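You operate a simulated robot arm through the tools that you are given. There is no shell and no other tool.

You are at the controls of a simulated robot arm. One attempt, no reset.

TASK
Clean the greasy mark off the living room window with the window pad.
Fine: draw the blind back, wet the pad in the cleaner tray, put it back and draw the blind again. Where these are worked on the way, their far stop is far enough and under half their travel is too little: panel blind. What is to be rubbed or washed off counts as gone when no trace of it is left.

The check looks at the end state, three seconds after you hand in, the way a careful person would. Anything else that was tipped, shoved, dropped, spilled or broken makes it a failure.

THE ROBOT
A 6-joint arm with a two-finger gripper, fixed in place. Base frame: the origin is on the floor under the middle of its stand, x ahead of it, y to its left, z up; the work surface is at about z = 851. Lengths are in mm, angles in degrees, forces in N, time in s.
With the tool pointing down near the work surface it reaches from about 140 to 680 mm from the base axis. Its first joint turns from -66.0 to 66.0 degrees. Payload 2.45 kg.
The tool frame sits at the grasp point between the pads (the TCP): z along the fingers, y along the line on which they close. The tips reach 30 mm beyond it. The gripper opens to 106 mm; its body begins 79 mm behind the TCP.
Orientation is that of the tool frame in the base frame, as [roll, pitch, yaw] about the fixed x, y, z axes, in that order (R = Rz(yaw) Ry(pitch) Rx(roll)). With the fingers straight down and closing along the base's y, the tool's x points along the base's -x, its y along +y and its z along -z.

THE INTERFACE
- The arm moves only by the tool apply_moves. Its argument "steps" is a list of rows, each a list of 7 numbers: the finger opening in mm, from 0 to 106, then the shift along the tool's x, y, z in mm, then the turn, a rotation vector about the tool's x, y, z in degrees. In form: [[claw, x, y, z, wx, wy, wz], ...]. A call has 1 to 20 rows; each row shifts and turns the commanded pose from where the row before left it, along the tool's axes as they then stand. Rows are played at 5 a second. More than 50 mm and 8.6 degrees between two rows, or a gripper value outside its range, and nothing of the call is played. A pose out of reach is approached as far as the arm can. The call stops where the force on the tool passes 40 N (or 10 N more than at its start, if that is more) or the arm is blocked; 0.2 s more then pass. Each finger travels about 153 mm/s and halts on what it meets, pressing with about 33 N; the grip force reading is that of the motor and also rises with nothing between the fingers. The clock runs only during rows and for 0.2 s after the last one: add rows that do not move to give the fingers time. The reply holds the time, the measured pose of the TCP, the force on the tool along the base axes, the opening and the grip force, in the units named above and with some noise, with the torque about the TCP (base axes, N m) and any sound that the robot's microphone picked up.
- Cameras (640 x 400 px; columns grow to the right, rows downward): "scene" is fixed at [61, 412.9, 1422.7]; the picture's right is [-0.74, -0.67, 0.00], its down [-0.26, 0.29, -0.92] and it looks along [0.62, -0.68, -0.39] (base axes); focal length 249 px, centre (320, 200). "wrist" rides on the gripper at [76, -2, -106] in the tool frame; the picture's right is [0.02, 1.00, 0.00], its down [-0.78, 0.02, -0.62] and it looks along [-0.62, 0.01, 0.78] (tool axes); focal length 247 px, centre (320, 200). There is no depth. A picture from a camera that has moved, and an enlarged one, comes with that camera's place and axes in the base frame and with its lens.
- get_image(camera): a new picture of that camera. The clock stands still meanwhile.
- enlarge(camera, box): a new picture of the part [left, top, right, bottom] of that camera's present view, enlarged. The clock stands still meanwhile.
- sign_off(): hands the job in; it is judged then, once.

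Places have to be worked out from the pictures, the camera data and where the tool is seen. Open the gripper and draw the arm clear of the work before you hand the job in, unless the task says otherwise.

The tools are called after "Request:" as name(argument=value, ...) on one line, values as JSON. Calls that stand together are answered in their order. apply_moves: Moves the arm, as the interface text tells. Its arguments: {"type":"object","properties":{"steps":{"type":"array"}},"required":["steps"]} The other tools are called the same way: get_image (camera) takes a picture; enlarge (camera, box) takes an enlarged picture of a part of a camera's view; sign_off () hands the job in.

At the start:

```text
t: 0.0
eef_pos: [328.7, 42.2, 1339.3]
tcp_rot: [-180.0, 0.0, 179.9]
wrist_force: [0.7, -0.5, 0.0]
wrist_torque: [-0.05, 0.02, 0.02]
grip_width: 105.9
grip_force: 0.2
```

scene: 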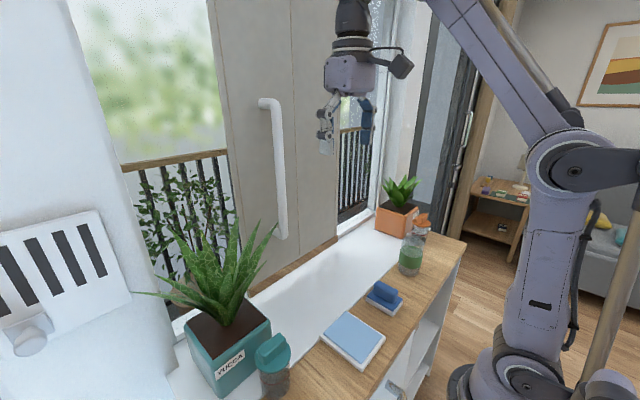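
wrist: 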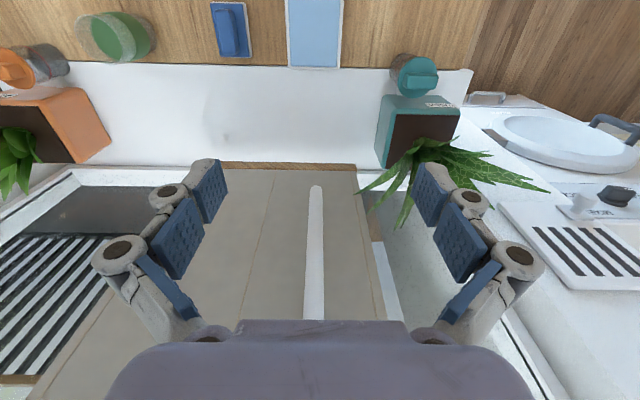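

I start by looking closely at both camera views to locate the blind, the pad, the tray and the mark.

Request:
enlarge(camera="scene", box=[160, 180, 480, 400])

Request:
enlarge(camera="scene", box=[60, 0, 420, 240])

Request:
enlarge(camera="wrist", box=[0, 0, 640, 200])

Request:
get_image(camera="wrist")

```text
1.82 times, centred on (320, 290) of scene
camera zoom: at [61.0, 412.9, 1422.7], right [-0.74, -0.67, 0.0], down [-0.26, 0.29, -0.92], along [0.62, -0.68, -0.39], focal length 453 px, centre (320, 36)
```

zoom: 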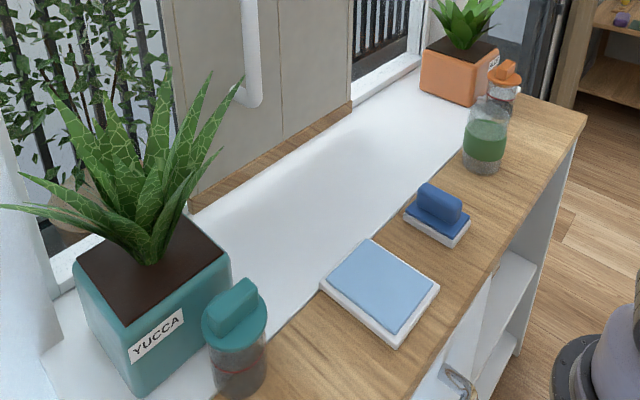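

```text
1.67 times, centred on (240, 120) of scene
camera zoom: at [61.0, 412.9, 1422.7], right [-0.74, -0.67, 0.0], down [-0.26, 0.29, -0.92], along [0.62, -0.68, -0.39], focal length 416 px, centre (453, 333)
```

zoom: 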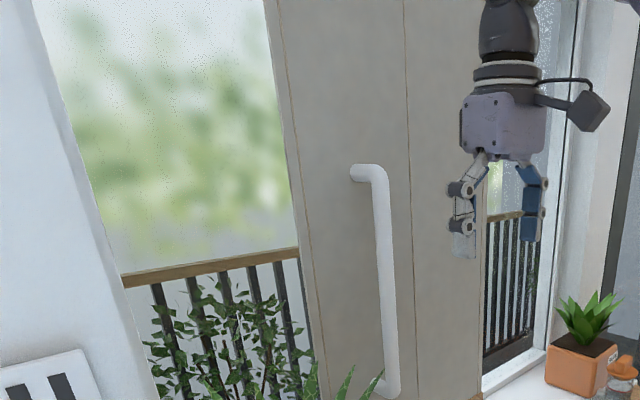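

```text
1.00 times, centred on (320, 100) of wrist (not enlarged: the box is as wide or as high as the picture)
camera zoom: at [253.7, 41.8, 1445.9], right [-0.02, 1.0, 0.0], down [0.78, 0.02, 0.62], along [0.62, 0.01, -0.78], focal length 247 px, centre (320, 300)
```

zoom: 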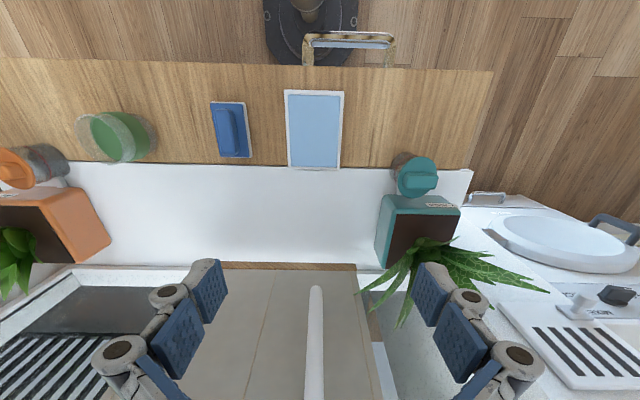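

```text
taken
camera wrist: at [253.7, 41.8, 1445.9], right [-0.02, 1.0, 0.0], down [0.78, 0.02, 0.62], along [0.62, 0.01, -0.78], focal length 247 px, centre (320, 200)
```

wrist: 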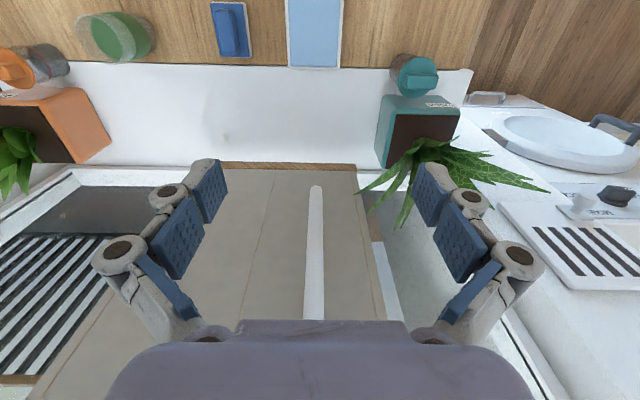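

The wrist view puts the pad at about (295,-133), the tray at about (297,30), and the blind panel at x≈605, spanning y≈-290…150. A vertical bar handle sits near (550,38, z 1045–1405). I'll move forward a little and tilt the tool so the wrist camera looks horizontally at the window.

Request:
apply_moves(steps=[[106, -25, 0, 0, 0, 0, 0], [106, -25, 0, 0, 0, 0, 0], [106, 0, 0, 0, 0, -8.3, 0], [106, 0, 0, 0, 0, -8.3, 0], [106, 0, 0, 0, 0, -8.3, 0], [106, 0, 0, 0, 0, -8.3, 0], [106, 0, 0, 0, 0, -8.3, 0], [106, 0, 0, 0, 0, -8.3, 0], [106, 0, 0, 0, 0, 0, 0]])

Request:
get_image(camera="wrist")

Request:
get_image(camera="scene")

```text
t: 2.0
eef_pos: [379.3, 41.8, 1339.4]
tcp_rot: [180.0, 50.0, 179.9]
wrist_force: [-0.4, 0.4, 0.7]
wrist_torque: [0.0, -0.01, 0.02]
grip_width: 106.0
grip_force: 0.1
```

```text
taken
camera wrist: at [249.9, 41.4, 1349.5], right [-0.01, 1.0, -0.02], down [0.03, 0.02, 1.0], along [1.0, 0.01, -0.03], focal length 247 px, centre (320, 200)
```

wrist: 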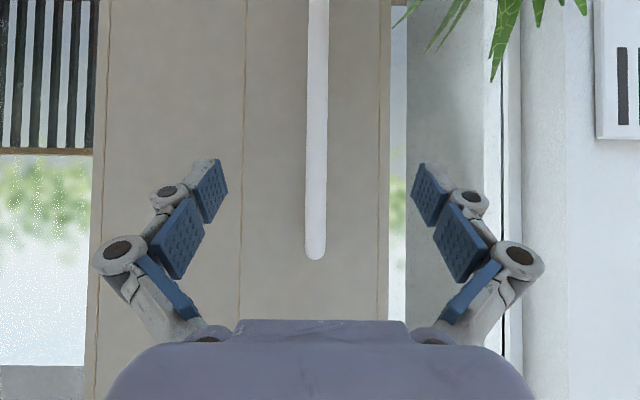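

```text
taken
```

scene: 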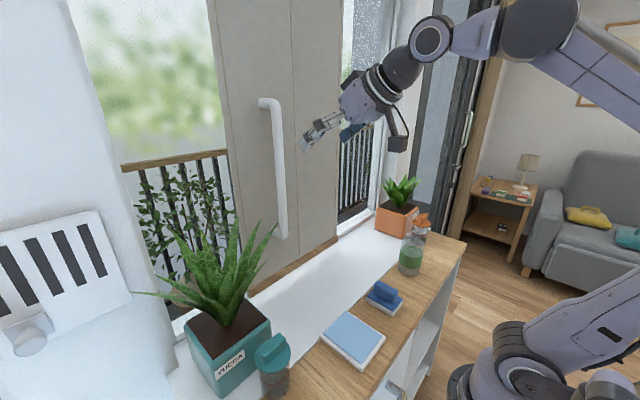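

The wrist camera now looks level at the window, though the image is upside-down. I'll enlarge parts of it to find the mark and see how the panel runs.

Request:
enlarge(camera="wrist", box=[360, 0, 640, 200])

Request:
enlarge(camera="wrist", box=[0, 0, 280, 180])

Request:
enlarge(camera="scene", box=[60, 0, 240, 120])

Request:
enlarge(camera="scene", box=[280, 0, 480, 130])

```text
2.00 times, centred on (500, 100) of wrist
camera zoom: at [249.9, 41.4, 1349.5], right [-0.01, 1.0, -0.02], down [0.03, 0.02, 1.0], along [1.0, 0.01, -0.03], focal length 494 px, centre (-40, 400)
```

zoom: 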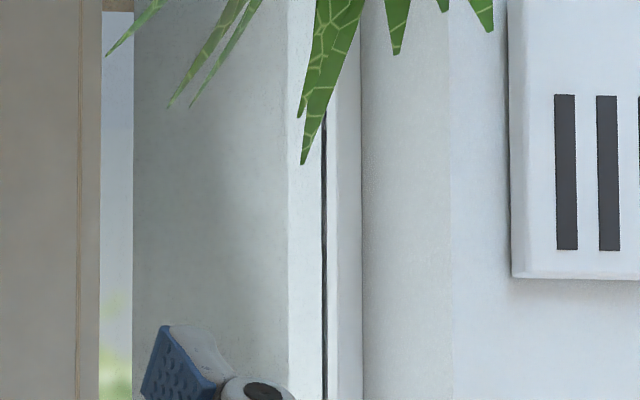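

```text
2.22 times, centred on (140, 90) of wrist
camera zoom: at [249.9, 41.4, 1349.5], right [-0.01, 1.0, -0.02], down [0.03, 0.02, 1.0], along [1.0, 0.01, -0.03], focal length 549 px, centre (720, 444)
```

zoom: 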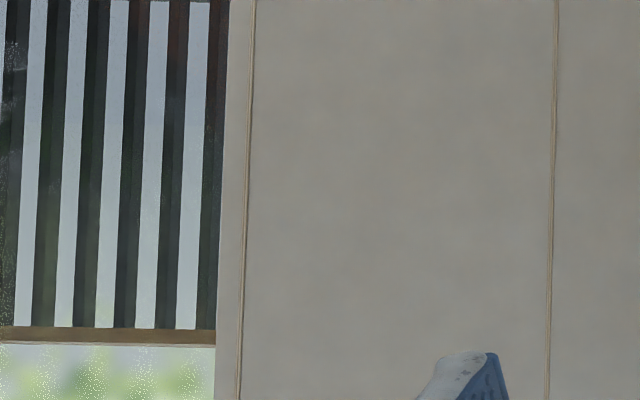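

```text
3.33 times, centred on (150, 60) of scene
camera zoom: at [61.0, 412.9, 1422.7], right [-0.74, -0.67, 0.0], down [-0.26, 0.29, -0.92], along [0.62, -0.68, -0.39], focal length 831 px, centre (887, 667)
```

zoom: 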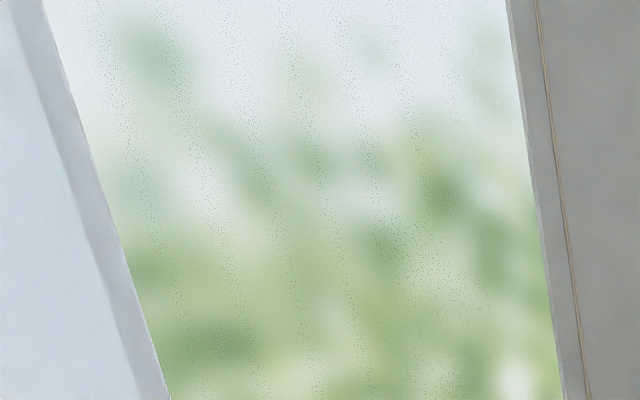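

```text
3.08 times, centred on (380, 65) of scene
camera zoom: at [61.0, 412.9, 1422.7], right [-0.74, -0.67, 0.0], down [-0.26, 0.29, -0.92], along [0.62, -0.68, -0.39], focal length 767 px, centre (135, 615)
```

zoom: 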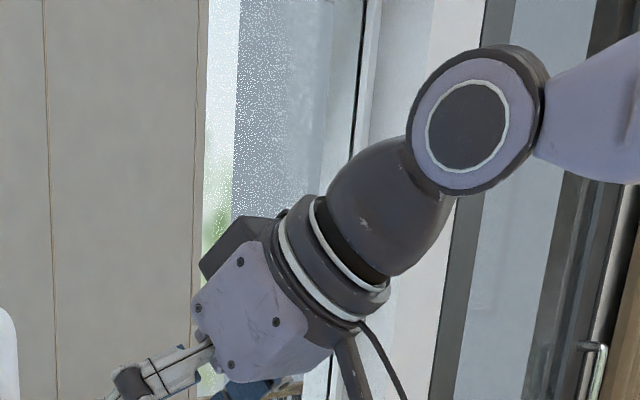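

The panel covers y≈-284…140, and the glass runs from about y=-630 to 340. The bar is at about (552, 41) and its top is near z=1410. I'll finish turning the tool to horizontal, stay high (z≈1340) above the yucca leaves, and advance toward the bar.

Request:
apply_moves(steps=[[106, 0, 0, 0, 0, -8, 0], [106, 0, 0, 0, 0, -8, 0], [106, 0, 0, 0, 0, -8, 0], [106, 0, 0, 0, 0, -8, 0], [106, 0, 0, 0, 0, -8, 0], [106, 0, 0, 40, 0, 0, 0], [106, 0, 0, 40, 0, 0, 0], [106, 0, 0, 0, 0, 0, 0]])

Request:
get_image(camera="wrist")

Request:
get_image(camera="scene")

```text
t: 3.8
eef_pos: [458.1, 42.7, 1339.8]
tcp_rot: [176.7, 89.8, 176.5]
wrist_force: [-0.1, -0.3, 0.4]
wrist_torque: [-0.06, 0.0, 0.0]
grip_width: 105.9
grip_force: 0.0
```

```text
taken
camera wrist: at [352.9, 42.1, 1263.4], right [0.0, 1.0, -0.02], down [-0.62, 0.02, 0.79], along [0.79, 0.01, 0.62], focal length 247 px, centre (320, 200)
```

wrist: 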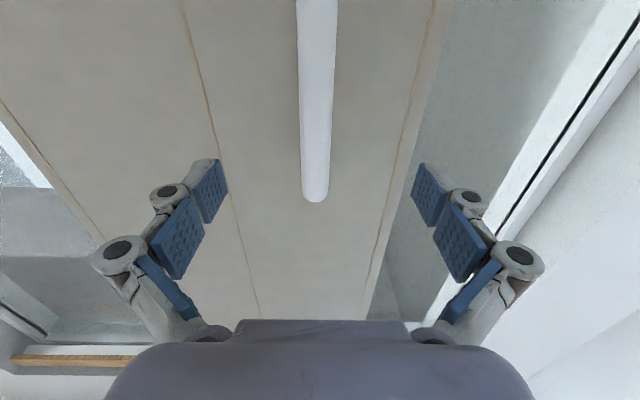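

```text
taken
```

scene: 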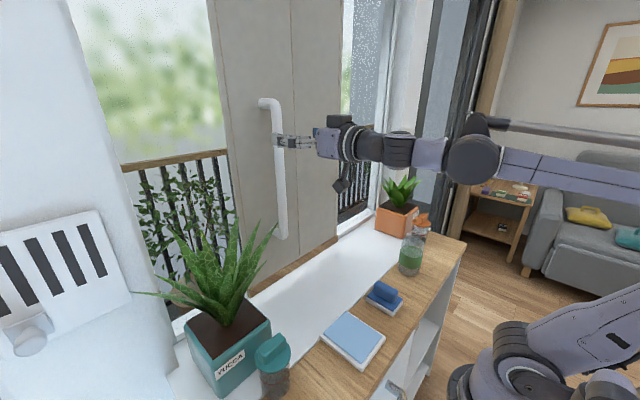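

The bar lines up with the tool centre. I'll advance about 80 mm so it comes between the fingers, then check.

Request:
apply_moves(steps=[[106, 0, 0, 30, 0, 0, 0], [106, 0, 0, 30, 0, 0, 0], [106, 0, 0, 20, 0, 0, 0], [106, 0, 0, 0, 0, 0, 0]])

Request:
enlarge(camera="scene", box=[220, 80, 380, 180])

Request:
get_image(camera="wrist")

```text
t: 4.8
eef_pos: [539.9, 42.3, 1337.4]
tcp_rot: [-178.9, 89.7, -178.8]
wrist_force: [-0.4, 0.6, 0.8]
wrist_torque: [-0.02, 0.01, -0.02]
grip_width: 105.8
grip_force: 0.1
```

```text
4.00 times, centred on (300, 130) of scene
camera zoom: at [61.0, 412.9, 1422.7], right [-0.74, -0.67, 0.0], down [-0.26, 0.29, -0.92], along [0.62, -0.68, -0.39], focal length 998 px, centre (400, 480)
```

zoom: 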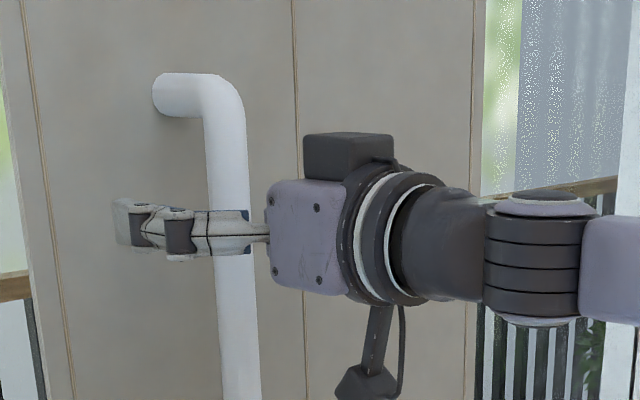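

```text
taken
camera wrist: at [434.3, 41.5, 1261.8], right [0.0, 1.0, -0.02], down [-0.62, 0.02, 0.79], along [0.79, 0.01, 0.62], focal length 247 px, centre (320, 200)
```

wrist: 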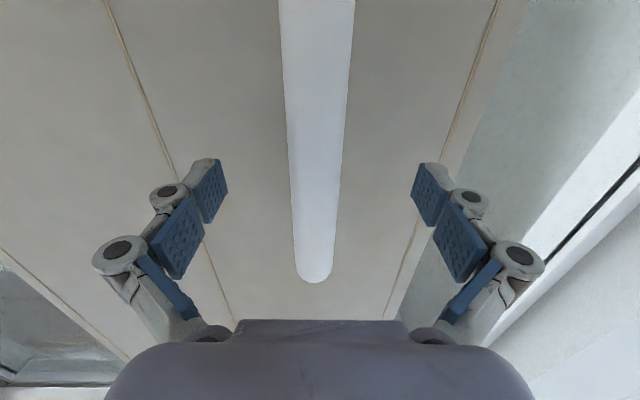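

The bar is between the fingers and a few mm nearer than the TCP. I'll back off 4 mm and close on it.

Request:
apply_moves(steps=[[106, 0, 0, -4, 0, 0, 0], [60, 0, 0, 0, 0, 0, 0], [20, 0, 0, 0, 0, 0, 0], [15, 0, 0, 0, 0, 0, 0], [15, 0, 0, 0, 0, 0, 0]])

Request:
enlarge(camera="scene", box=[220, 80, 380, 180])

```text
t: 6.0
eef_pos: [534.8, 41.4, 1338.0]
tcp_rot: [179.2, 89.8, 179.2]
wrist_force: [-8.5, -2.4, 0.3]
wrist_torque: [-0.04, 0.03, -0.08]
grip_width: 21.7
grip_force: 45.1
```

```text
4.00 times, centred on (300, 130) of scene
camera zoom: at [60.7, 412.8, 1422.8], right [-0.74, -0.67, 0.0], down [-0.26, 0.29, -0.92], along [0.62, -0.68, -0.39], focal length 998 px, centre (400, 480)
```

zoom: 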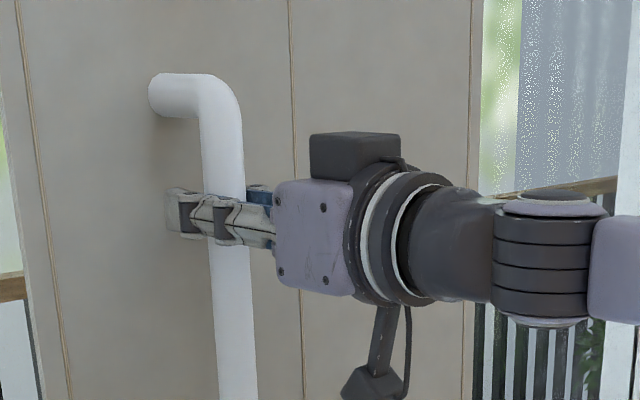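

The bar is held at 21.7 mm opening. I'll try sliding gently toward -y and watch the force.

Request:
apply_moves(steps=[[10, 0, -5, 0, 0, 0, 0], [10, 0, -8, 0, 0, 0, 0], [10, 0, -8, 0, 0, 0, 0], [10, 0, 0, 0, 0, 0, 0]])

Request:
get_image(camera="scene")

```text
t: 7.0
eef_pos: [535.0, 21.7, 1339.7]
tcp_rot: [-178.6, 89.9, -178.5]
wrist_force: [-1.5, 2.9, 2.1]
wrist_torque: [-0.02, 0.0, 0.01]
grip_width: 22.0
grip_force: 44.5
```

```text
taken
```

scene: 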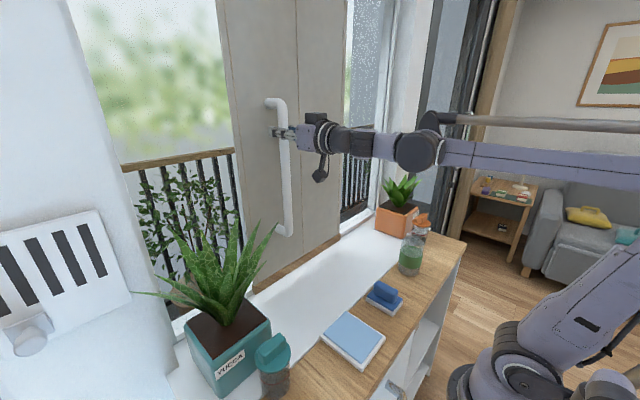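

It slides freely toward -y. I'll continue that way.

Request:
apply_moves(steps=[[10, 0, -15, 0, 0, 0, 0], [10, 0, -15, 0, 0, 0, 0], [10, 0, -15, 0, 0, 0, 0], [10, 0, -15, 0, 0, 0, 0], [10, 0, -15, 0, 0, 0, 0], [10, 0, -15, 0, 0, 0, 0], [10, 0, -15, 0, 0, 0, 0], [10, 0, -15, 0, 0, 0, 0], [10, 0, 0, 0, 0, 0, 0]])

Request:
get_image(camera="scene")

Request:
get_image(camera="wrist")

```text
t: 9.0
eef_pos: [535.6, -98.5, 1338.7]
tcp_rot: [169.8, 89.8, 169.7]
wrist_force: [28.1, 1.2, 15.2]
wrist_torque: [-0.15, -0.15, 0.04]
grip_width: 22.3
grip_force: 44.4
```

```text
taken
```

scene: 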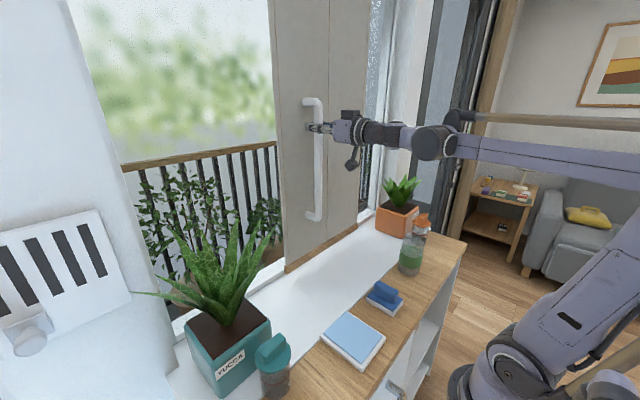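

```text
taken
camera wrist: at [430.6, -98.9, 1262.4], right [0.0, 1.0, -0.02], down [-0.62, 0.02, 0.79], along [0.79, 0.01, 0.62], focal length 247 px, centre (320, 200)
```

wrist: 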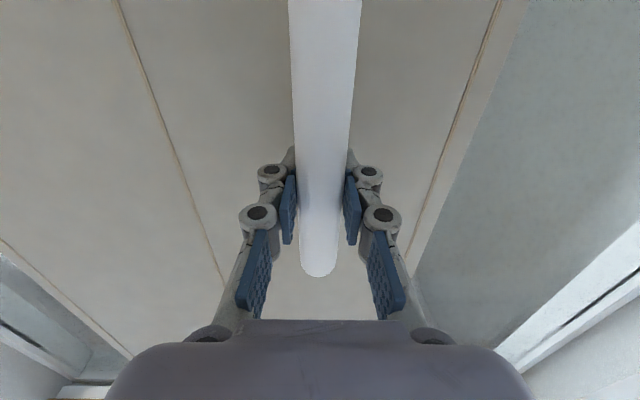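

The panel keeps sliding, with a side load of about 28 N in x. I'll ease the tool slightly forward and up, then continue in smaller steps.

Request:
apply_moves(steps=[[10, -0.5, 0, 1, 0, 0, 0], [10, 0, 0, 0, 0, 0, 0]])

```text
t: 9.6
eef_pos: [536.3, -99.0, 1338.7]
tcp_rot: [172.7, 89.8, 172.7]
wrist_force: [24.0, 0.6, 14.1]
wrist_torque: [0.05, 0.03, 0.04]
grip_width: 22.4
grip_force: 44.9
```

Request:
apply_moves(steps=[[10, -1, 0, 2, 0, 0, 0], [10, -1, 0, 2, 0, 0, 0], [10, 0, 0, 0, 0, 0, 0]])

```text
t: 10.4
eef_pos: [541.3, -98.6, 1338.5]
tcp_rot: [-152.5, 89.8, -152.5]
wrist_force: [10.1, 1.8, -31.1]
wrist_torque: [0.19, -0.31, -0.03]
grip_width: 21.9
grip_force: 42.5
```

The vertical load overshot, so I'll bring the tool down about 1.6 mm.

Request:
apply_moves(steps=[[10, 1.6, 0, 0.5, 0, 0, 0], [10, 0, 0, 0, 0, 0, 0]])

```text
t: 11.0
eef_pos: [541.5, -99.1, 1339.6]
tcp_rot: [-170.6, 89.9, -170.7]
wrist_force: [14.1, -0.7, -18.0]
wrist_torque: [-0.23, 0.1, -0.01]
grip_width: 21.8
grip_force: 41.8
```

To avoid side loads I'll loosen the grip to a cage around the bar and push it with the finger instead.

Request:
apply_moves(steps=[[30, 0, 0, 0, 0, 0, 0], [30, 0, 0, 0, 0, 0, 0], [30, 0, -10, 0, 0, 0, 0], [30, 0, -12, 0, 0, 0, 0], [30, 0, -12, 0, 0, 0, 0], [30, 0, -12, 0, 0, 0, 0], [30, 0, -12, 0, 0, 0, 0], [30, 0, -12, 0, 0, 0, 0], [30, 0, 0, 0, 0, 0, 0]])

```text
t: 13.0
eef_pos: [540.4, -169.2, 1339.8]
tcp_rot: [-179.2, 89.8, -179.3]
wrist_force: [0.4, 3.5, 1.1]
wrist_torque: [0.02, 0.04, -0.01]
grip_width: 31.5
grip_force: 1.0
```

Request:
apply_moves(steps=[[30, 0, -12, 0, 0, 0, 0], [30, 0, -12, 0, 0, 0, 0], [30, 0, -12, 0, 0, 0, 0], [30, 0, -12, 0, 0, 0, 0], [30, 0, -12, 0, 0, 0, 0], [30, 0, -12, 0, 0, 0, 0], [30, 0, -12, 0, 0, 0, 0], [30, 0, 0, 0, 0, 0, 0]])

Request:
get_image(camera="scene")

Request:
get_image(camera="wrist")

```text
t: 14.8
eef_pos: [540.6, -252.1, 1339.5]
tcp_rot: [-178.4, 89.8, -178.4]
wrist_force: [0.4, 3.3, 0.7]
wrist_torque: [0.03, -0.01, -0.02]
grip_width: 31.4
grip_force: 1.2
```

```text
taken
```

scene: 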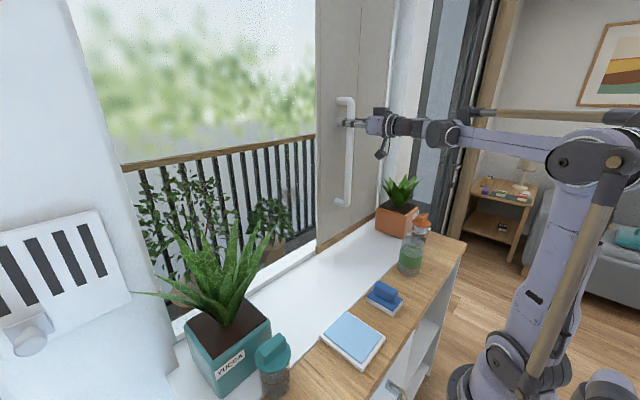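

```text
taken
camera wrist: at [434.9, -252.7, 1262.8], right [0.0, 1.0, -0.02], down [-0.62, 0.02, 0.79], along [0.79, 0.01, 0.62], focal length 247 px, centre (320, 200)
```

wrist: 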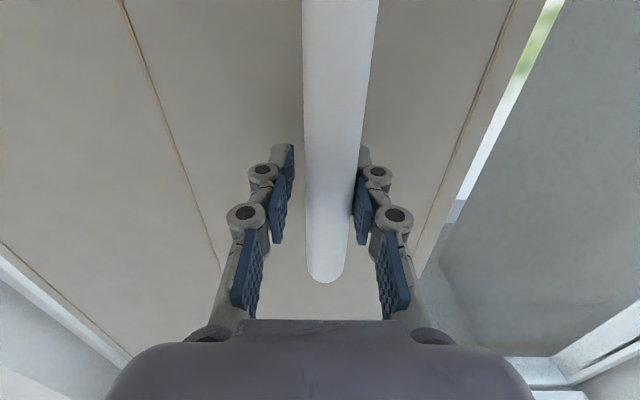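

Sliding continues at about 3 N. I'll go on to the far stop in small steps.

Request:
apply_moves(steps=[[30, 0, -8, 0, 0, 0, 0], [30, 0, -8, 0, 0, 0, 0], [30, 0, -8, 0, 0, 0, 0], [30, 0, -8, 0, 0, 0, 0], [30, 0, -8, 0, 0, 0, 0], [30, 0, -8, 0, 0, 0, 0], [30, 0, -8, 0, 0, 0, 0], [30, 0, -8, 0, 0, 0, 0]])

Request:
get_image(camera="scene")

```text
t: 16.6
eef_pos: [540.2, -316.0, 1340.2]
tcp_rot: [-172.0, 89.8, -171.9]
wrist_force: [1.6, 5.3, -3.0]
wrist_torque: [-0.01, -0.09, -0.08]
grip_width: 34.1
grip_force: 2.5
```

```text
taken
```

scene: 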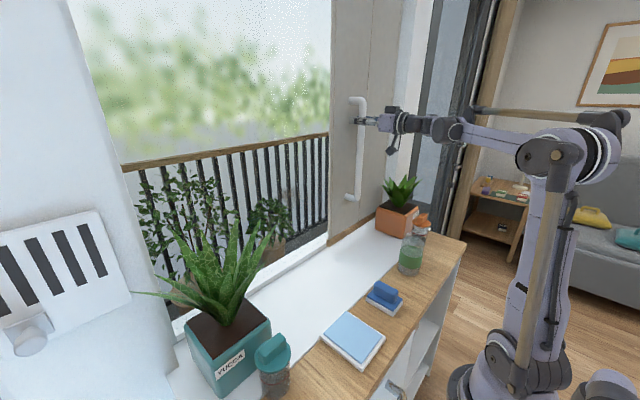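

Force and finger opening are rising slightly, so this may be the stop. A few more mm will tell.

Request:
apply_moves(steps=[[30, 0, -4, 0, 0, 0, 0], [30, 0, -4, 0, 0, 0, 0], [30, 0, 0, 0, 0, 0, 0]])

Request:
enlarge(camera="scene", box=[300, 40, 460, 240])

Request:
enlarge(camera="scene", box=[60, 0, 340, 175])

```text
t: 17.4
eef_pos: [541.3, -320.7, 1340.6]
tcp_rot: [-179.0, 89.8, -178.7]
wrist_force: [5.9, 18.0, 0.1]
wrist_torque: [0.05, 0.12, -0.32]
grip_width: 43.5
grip_force: 8.4
```

```text
2.00 times, centred on (380, 140) of scene
camera zoom: at [61.2, 413.7, 1422.5], right [-0.74, -0.67, 0.0], down [-0.26, 0.29, -0.92], along [0.62, -0.68, -0.39], focal length 499 px, centre (200, 320)
```

zoom: 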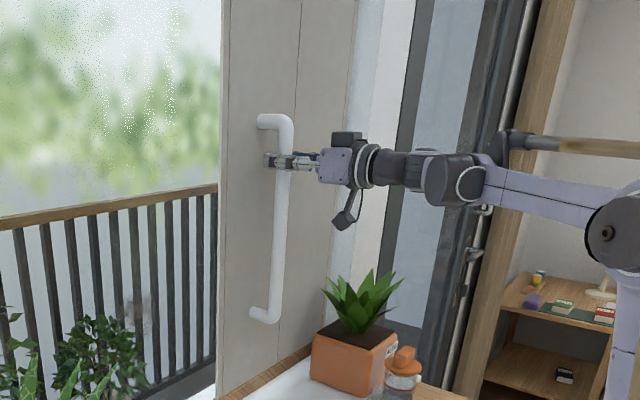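

```text
2.29 times, centred on (200, 88) of scene
camera zoom: at [61.2, 413.7, 1422.5], right [-0.74, -0.67, 0.0], down [-0.26, 0.29, -0.92], along [0.62, -0.68, -0.39], focal length 570 px, centre (594, 457)
```

zoom: 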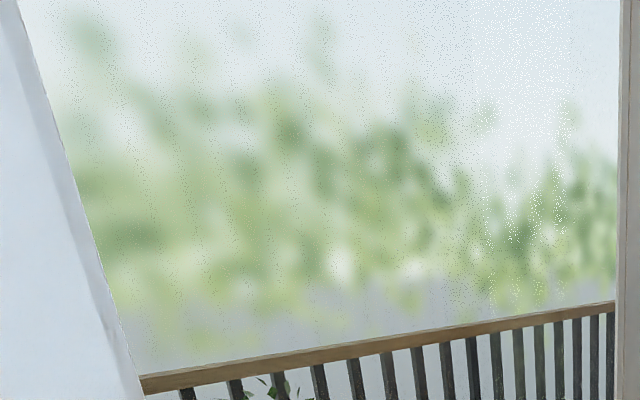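

The panel is at its far stop: the force jumped to 18 N and the handle is now near y≈-310. I'll relieve the push and look for the mark on the exposed glass; there may be a smudge near (290,195) in the scene view.

Request:
apply_moves(steps=[[60, 0, 4, 0, 0, 0, 0], [90, 0, 2, 0, 0, 0, 0], [106, 0, 0, 0, 0, 0, 0], [106, 0, 0, -30, 0, 0, 0], [106, 0, 0, -30, 0, 0, 0], [106, 0, 0, -30, 0, 0, 0]])

Request:
enlarge(camera="scene", box=[220, 130, 340, 250])

Request:
enlarge(camera="scene", box=[120, 60, 340, 200])

Request:
get_image(camera="scene")

```text
t: 18.8
eef_pos: [449.5, -317.6, 1340.4]
tcp_rot: [-177.0, 89.7, -177.0]
wrist_force: [-0.6, -1.0, 0.4]
wrist_torque: [0.0, 0.0, -0.01]
grip_width: 106.0
grip_force: 0.0
```

```text
3.33 times, centred on (280, 190) of scene
camera zoom: at [61.0, 412.9, 1422.7], right [-0.74, -0.67, 0.0], down [-0.26, 0.29, -0.92], along [0.62, -0.68, -0.39], focal length 831 px, centre (453, 233)
```

zoom: 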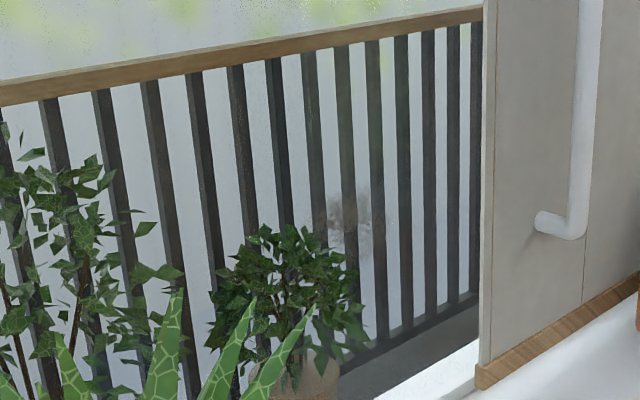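

```text
2.86 times, centred on (230, 130) of scene
camera zoom: at [61.0, 412.9, 1422.7], right [-0.74, -0.67, 0.0], down [-0.26, 0.29, -0.92], along [0.62, -0.68, -0.39], focal length 713 px, centre (577, 400)
```

zoom: 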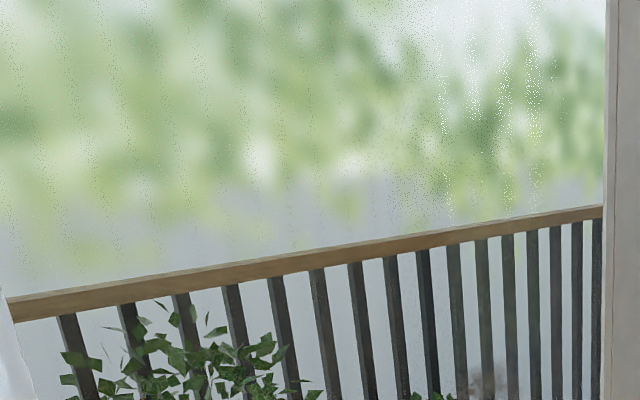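

```text
taken
```

scene: 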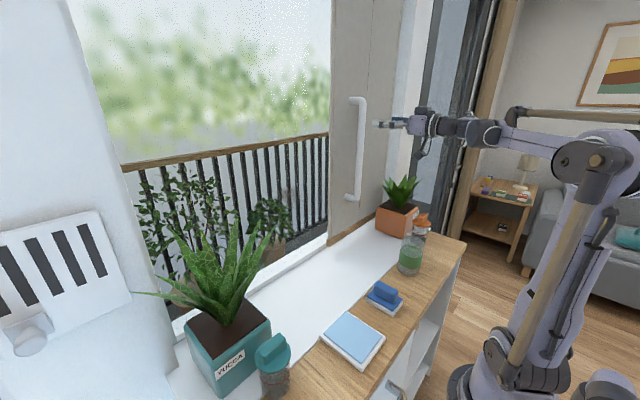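

There's a smudge at scene pixel ≈(289,197), which on the glass plane is roughly y≈-75, z≈1115. I'll retreat, move across to it and tilt so the wrist camera can view it straight on.

Request:
apply_moves(steps=[[106, 0, 0, -35, 0, 0, 0], [106, 0, 0, -35, 0, 0, 0], [106, 0, 40, 0, 0, 0, 0], [106, 0, 40, 0, 0, 0, 0], [106, 0, 40, 0, 0, 0, 0], [106, 0, 40, 0, 0, 0, 0], [106, 0, 40, 0, 0, 0, 0], [106, 20, 40, 0, 0, 0, 0], [106, 40, 0, 0, 0, 0, 0], [106, 40, 0, 0, 0, 0, 0], [106, 40, 0, 0, 0, 0, 0], [106, 30, 0, 0, 0, 8, 0], [106, 20, 0, 0, 0, 8, 0], [106, 15, 0, 0, 0, 8, 0], [106, 0, 0, 0, 0, 8, 0], [106, 0, 0, 0, 0, 8, 0], [106, 0, 0, 0, 0, 0, 0]])

Request:
get_image(camera="wrist")

Request:
get_image(camera="scene")

```text
t: 22.4
eef_pos: [375.6, -76.4, 1136.2]
tcp_rot: [-180.0, 49.7, 179.9]
wrist_force: [0.0, -0.2, -0.2]
wrist_torque: [0.03, 0.02, 0.0]
grip_width: 106.1
grip_force: 0.0
out of reach, approached as far as the arm can: row 2
```

```text
taken
camera wrist: at [246.4, -77.8, 1146.4], right [-0.01, 1.0, -0.02], down [0.03, 0.02, 1.0], along [1.0, 0.01, -0.03], focal length 247 px, centre (320, 200)
```

wrist: 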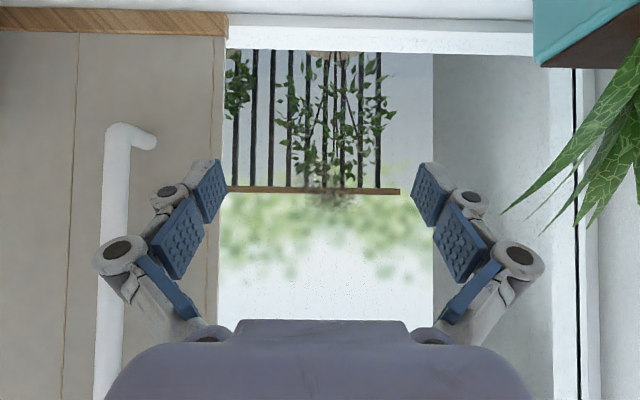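

```text
taken
```

scene: 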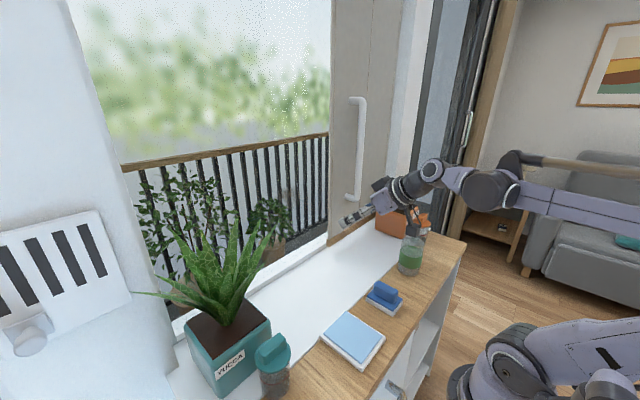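

The mark appears near (330,190) in the wrist view, so I'll enlarge it.

Request:
enlarge(camera="wrist", box=[270, 130, 390, 230])

Request:
enlarge(camera="wrist", box=[200, 0, 600, 320])

```text
4.00 times, centred on (330, 180) of wrist
camera zoom: at [246.4, -77.8, 1146.4], right [-0.01, 1.0, -0.02], down [0.03, 0.02, 1.0], along [1.0, 0.01, -0.03], focal length 988 px, centre (280, 280)
```

zoom: 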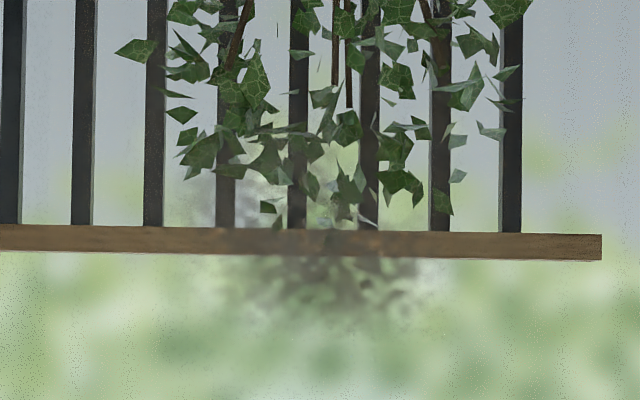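

```text
1.25 times, centred on (400, 160) of wrist
camera zoom: at [246.4, -77.8, 1146.4], right [-0.01, 1.0, -0.02], down [0.03, 0.02, 1.0], along [1.0, 0.01, -0.03], focal length 309 px, centre (220, 250)
```

zoom: 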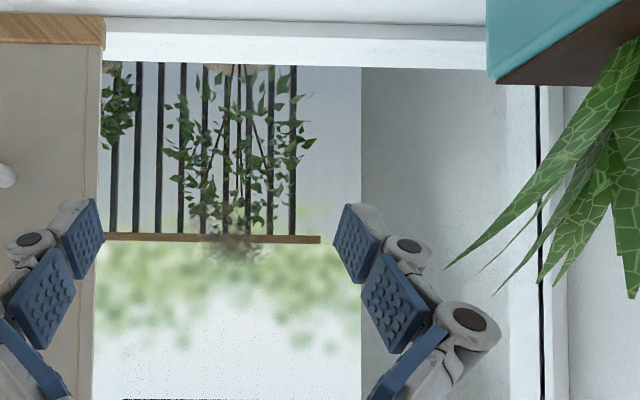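

The mark spans roughly y -110…-14 and z 1090…1148, on glass at x≈625–640. Next I'll turn the tool back to straight down and move above the pad for a closer look.

Request:
apply_moves(steps=[[106, 0, 0, 0, 0, 8.3, 0], [106, 0, 0, 0, 0, 8.3, 0], [106, 0, 0, 0, 0, 8.3, 0], [106, 0, 0, 0, 0, 8.3, 0], [106, 0, 0, 0, 0, 8.3, 0], [106, 0, 0, 0, 0, 8.3, 0], [106, 25, -20, 0, 0, 0, 0], [106, 25, -20, 20, 0, 0, 0], [106, 25, -17, 30, 0, 0, 0], [106, 5, 0, 35, 0, 0, 0], [106, 0, 0, 0, 0, 0, 0]])

Request:
get_image(camera="wrist")

Request:
get_image(camera="scene")

```text
t: 24.8
eef_pos: [275.0, -187.9, 1030.2]
tcp_rot: [166.7, 9.6, -178.5]
wrist_force: [-0.2, -0.3, 0.0]
wrist_torque: [0.03, 0.01, -0.02]
grip_width: 106.0
grip_force: 0.1
out of reach, approached as far as the arm can: row 2, 3, 4, 5, 6
```

```text
taken
camera wrist: at [184.9, -216.5, 1118.8], right [-0.08, 0.97, 0.22], down [0.67, -0.11, 0.73], along [0.74, 0.21, -0.64], focal length 247 px, centre (320, 200)
```

wrist: 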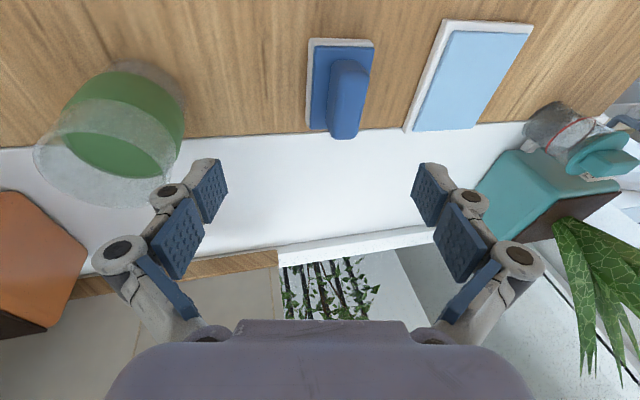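

```text
taken
```

scene: 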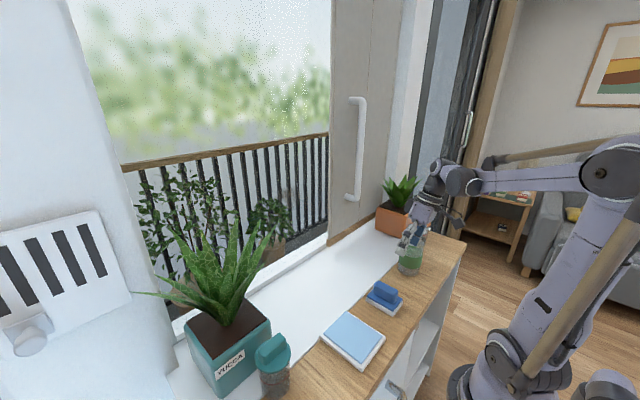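

The arm couldn't hold the path there, and the tool ended tilted about 16° at (275,-188,1030), clear of the jar. I'll correct the tilt in two rows while moving toward (295,-133,1050).

Request:
apply_moves(steps=[[106, -12, 28, -2, 6.4, 5.1, 0], [106, -13, 28, -2, 6.4, 5.1, 0], [106, 0, 0, 0, 0, 0, 0]])

Request:
get_image(camera="wrist")

Request:
get_image(camera="scene")

```text
t: 25.6
eef_pos: [298.0, -131.2, 1049.5]
tcp_rot: [167.3, 9.9, -178.6]
wrist_force: [-0.3, -0.2, 0.0]
wrist_torque: [0.02, -0.01, 0.0]
grip_width: 106.1
grip_force: 0.0
out of reach, approached as far as the arm can: row 1, 2
```

```text
taken
camera wrist: at [206.1, -157.8, 1138.4], right [-0.08, 0.97, 0.21], down [0.67, -0.1, 0.73], along [0.74, 0.21, -0.64], focal length 247 px, centre (320, 200)
```

wrist: 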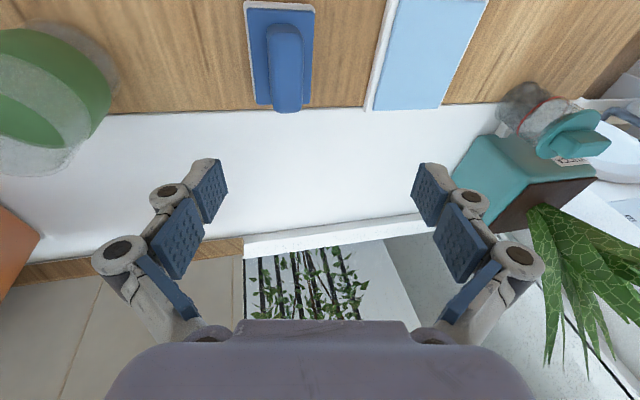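

```text
taken
```

scene: 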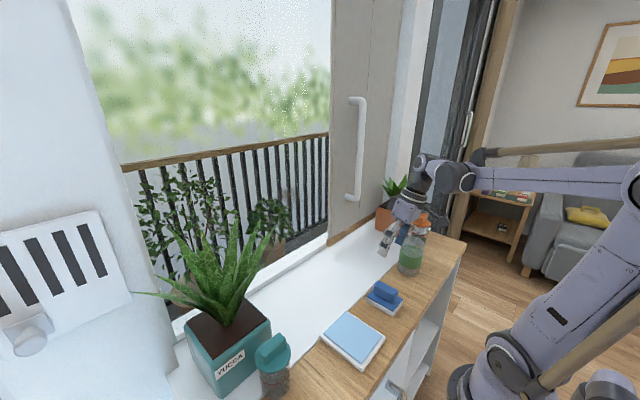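

The tilt can't be corrected from this side: the wrist has wound around its singularity and hit a joint limit. I'll unwind by retracing back to the earlier tilted pose, then up to horizontal, over to y≈+42, and only then back to tool-down.

Request:
apply_moves(steps=[[106, -31, 22, -19, 0, 0, 0], [106, -31, 22, -19, 0, 0, 0], [106, -31, 22, -19, 0, 0, 0], [106, 0, 0, 0, 2.28, -6.65, -0.38], [106, 0, 0, 0, 2.28, -6.65, -0.38], [106, 0, 0, 0, 2.28, -6.65, -0.38], [106, 0, 0, 0, 2.28, -6.65, -0.38], [106, 0, 0, 0, 2.28, -6.65, -0.38], [106, 0, 0, 0, 2.28, -6.65, -0.38], [106, 0, 0, 0, 0, 0, 0]])

```text
t: 27.8
eef_pos: [376.8, -77.9, 1133.9]
tcp_rot: [-179.8, 49.9, 179.0]
wrist_force: [1.1, 0.4, -0.5]
wrist_torque: [-0.02, -0.01, 0.03]
grip_width: 105.9
grip_force: 0.0
```

Back at the 50° pose with no reach issue. Next: up to horizontal, across to y=+42, raise to z≈1340, and check.

Request:
apply_moves(steps=[[106, -25.5, 0, -21.4, 0, 0, 0], [106, -25.5, 0, -21.4, 0, 0, 0], [106, -25.5, 0, -21.4, 0, 0, 0], [106, 0, 0, 0, 0, -8, 0], [106, 0, 0, 0, 0, -8, 0], [106, 0, 0, 0, 0, -8, 0], [106, 0, 0, 0, 0, -8, 0], [106, 0, 0, 0, 0, -8, 0], [106, -30, 0, 0, 0, 0, 0], [106, -30, 0, 0, 0, 0, 0], [106, -30, 0, 0, 0, 0, 0], [106, -15, 0, 0, 0, 0, 0], [106, 0, 40, 0, 0, 0, 0], [106, 0, 40, 0, 0, 0, 0], [106, 0, 40, 0, 0, 0, 0], [106, 0, 0, 0, 0, 0, 0]])

```text
t: 31.2
eef_pos: [378.5, 43.2, 1340.5]
tcp_rot: [-164.1, 89.8, -165.2]
wrist_force: [0.0, 0.4, -0.6]
wrist_torque: [0.0, -0.01, 0.0]
grip_width: 106.0
grip_force: 0.0
```

Now I'll tilt down at y≈43, along the way the tool originally came up.

Request:
apply_moves(steps=[[106, 0, 0, 0, 0, 8, 0], [106, 0, 0, 0, 0, 8, 0], [106, 0, 0, 0, 0, 8, 0], [106, 0, 0, 0, 0, 8, 0], [106, 0, 0, 0, 0, 8, 0], [106, 0, 0, 0, 0, 8, 0], [106, 0, 0, 0, 0, 8, 0], [106, 0, 0, 0, 0, 8, 0], [106, 0, 0, 0, 0, 8, 0], [106, 0, 0, 0, 0, 8, 0], [106, 0, 0, 0, 0, 8, 0], [106, 0, 0, 0, 0, 1.8, 0], [106, 0, 0, 0, 0, 0, 0]])

```text
t: 34.0
eef_pos: [379.2, 42.2, 1339.4]
tcp_rot: [-179.9, -0.2, 178.8]
wrist_force: [-0.3, -0.4, -0.1]
wrist_torque: [-0.02, 0.0, 0.04]
grip_width: 106.1
grip_force: 0.0
```

The wrist is unwound and the tool points down again. I'll move above the pad at z≈1080, also fixing the 1.2° yaw offset.

Request:
apply_moves(steps=[[106, 12, -25, 37, 0, 0, -1.2], [106, 12, -25, 37, 0, 0, 0], [106, 12, -25, 37, 0, 0, 0], [106, 12, -25, 37, 0, 0, 0], [106, 12, -25, 37, 0, 0, 0], [106, 12, -25, 37, 0, 0, 0], [106, 12, -25, 37, 0, 0, 0], [106, 0, 0, 0, 0, 0, 0]])

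Request:
get_image(camera="wrist")

Request:
get_image(camera="scene")

```text
t: 35.8
eef_pos: [294.3, -133.0, 1077.8]
tcp_rot: [-179.9, -0.1, -179.8]
wrist_force: [-0.1, 0.4, 1.0]
wrist_torque: [0.0, 0.0, 0.01]
grip_width: 106.4
grip_force: 0.1
```

```text
taken
camera wrist: at [219.8, -134.2, 1184.5], right [-0.02, 1.0, 0.0], down [0.78, 0.02, 0.62], along [0.62, 0.01, -0.78], focal length 247 px, centre (320, 200)
```

wrist: 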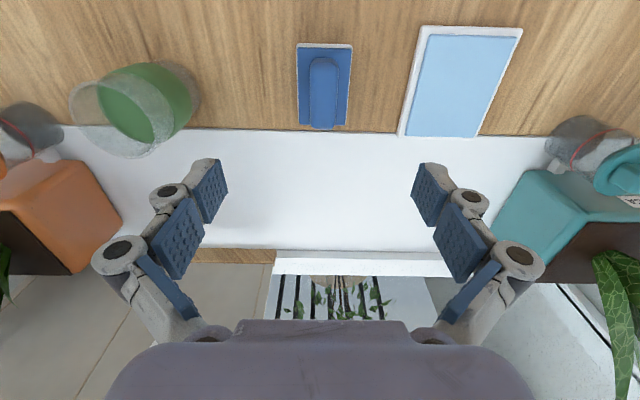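

```text
taken
```

scene: 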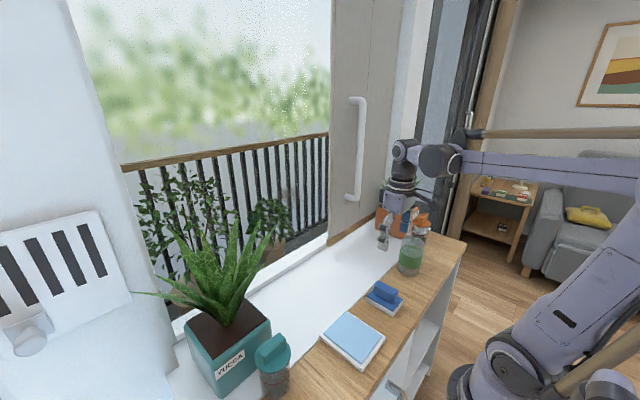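

Request:
enlarge(camera="wrist", box=[270, 20, 390, 150])

Request:
enlarge(camera="wrist", box=[380, 10, 540, 150])

Request:
enlarge(camera="scene", box=[310, 270, 420, 380])

```text
3.08 times, centred on (330, 85) of wrist
camera zoom: at [219.8, -134.2, 1184.5], right [-0.02, 1.0, 0.0], down [0.78, 0.02, 0.62], along [0.62, 0.01, -0.78], focal length 760 px, centre (289, 554)
```

zoom: 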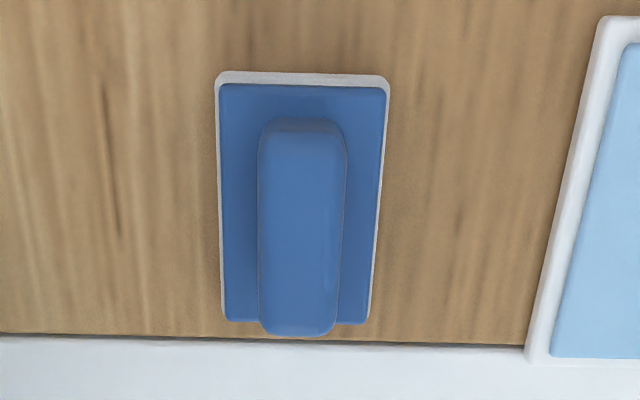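

```text
2.86 times, centred on (460, 80) of wrist
camera zoom: at [219.8, -134.2, 1184.5], right [-0.02, 1.0, 0.0], down [0.78, 0.02, 0.62], along [0.62, 0.01, -0.78], focal length 706 px, centre (-80, 543)
```

zoom: 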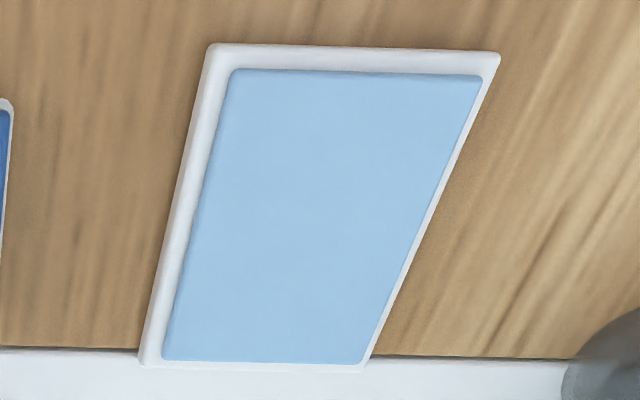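

```text
3.64 times, centred on (365, 325) of scene
camera zoom: at [61.0, 412.9, 1422.7], right [-0.74, -0.67, 0.0], down [-0.26, 0.29, -0.92], along [0.62, -0.68, -0.39], focal length 907 px, centre (156, -254)
```

zoom: 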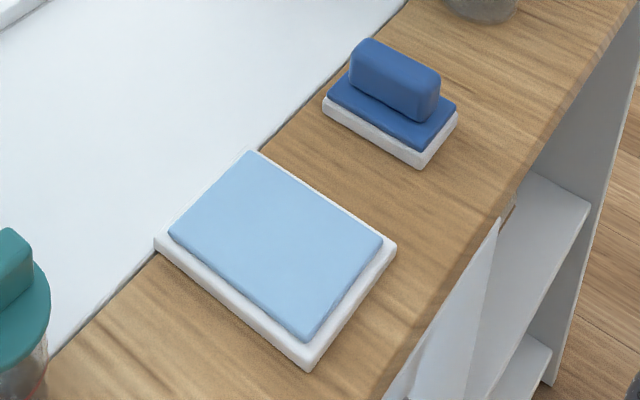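

The pad spans x 257–342 and y -159…-100, with its handle centred near (300,-129.6) and running along x. The plate top is at z≈875 and the handle top at about 903. I'll narrow the fingers to 50 mm and come down to z≈940 to check alignment.

Request:
apply_moves(steps=[[50, -5.7, 3.4, 20, 0, 0, 0], [50, 0, 0, 40, 0, 0, 0], [50, 0, 0, 40, 0, 0, 0], [50, 0, 0, 37, 0, 0, 0], [50, 0, 0, 0, 0, 0, 0]])

Request:
get_image(camera="wrist")

Request:
enlarge(camera="scene", box=[340, 230, 440, 330])

```text
t: 37.0
eef_pos: [300.7, -130.7, 945.2]
tcp_rot: [-179.9, -0.1, -180.0]
wrist_force: [0.2, -0.3, 0.3]
wrist_torque: [0.0, 0.02, -0.02]
grip_width: 49.8
grip_force: 0.1
```

```text
taken
camera wrist: at [225.9, -130.9, 1051.2], right [-0.02, 1.0, 0.0], down [0.78, 0.02, 0.62], along [0.62, 0.01, -0.78], focal length 247 px, centre (320, 200)
```

wrist: 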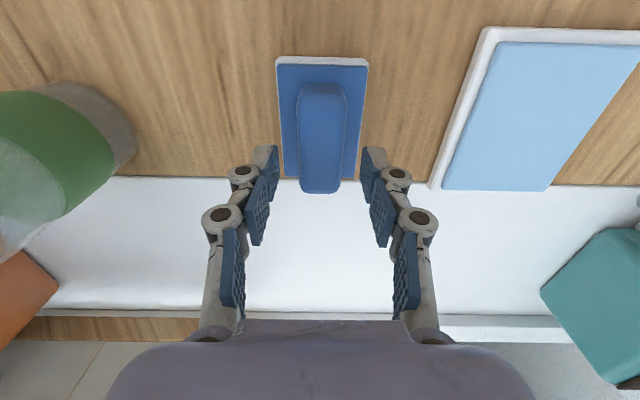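

```text
4.00 times, centred on (390, 280) of scene
camera zoom: at [61.0, 412.9, 1422.7], right [-0.74, -0.67, 0.0], down [-0.26, 0.29, -0.92], along [0.62, -0.68, -0.39], focal length 998 px, centre (40, -120)
```

zoom: 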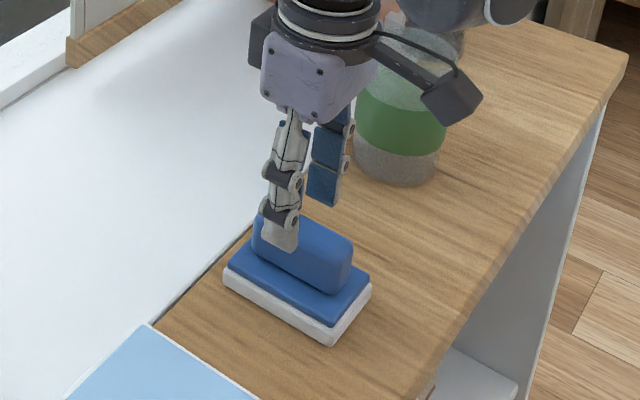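

The fingers straddle the handle, about 1.3 mm off in y. I'll correct that and lower to z≈910 with care.

Request:
apply_moves(steps=[[50, 0, 1.3, 15, 0, 0, 0], [50, 0, 0, 12, 0, 0, 0], [50, 0, 0, 5, 0, 0, 0], [50, 0, 0, 0, 0, 0, 0]])

Request:
enlarge(camera="scene", box=[350, 260, 420, 330])

Request:
get_image(camera="wrist")

```text
t: 38.0
eef_pos: [300.1, -129.3, 911.4]
tcp_rot: [-179.9, -0.1, -179.9]
wrist_force: [-0.1, -0.4, 0.0]
wrist_torque: [0.0, 0.03, 0.0]
grip_width: 50.1
grip_force: 0.0
```

```text
5.71 times, centred on (385, 295) of scene
camera zoom: at [61.0, 412.9, 1422.7], right [-0.74, -0.67, 0.0], down [-0.26, 0.29, -0.92], along [0.62, -0.68, -0.39], focal length 1425 px, centre (-51, -343)
```

zoom: 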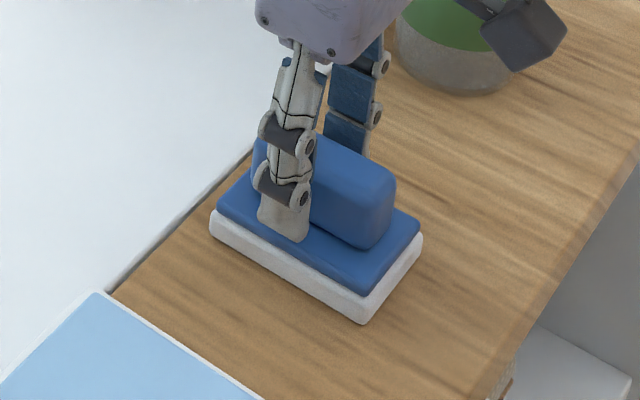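

```text
taken
camera wrist: at [226.3, -130.2, 1018.6], right [-0.02, 1.0, 0.0], down [0.78, 0.02, 0.62], along [0.62, 0.01, -0.78], focal length 247 px, centre (320, 200)
```

wrist: 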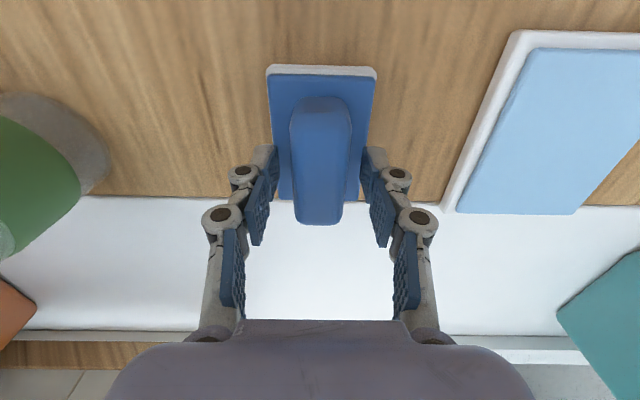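

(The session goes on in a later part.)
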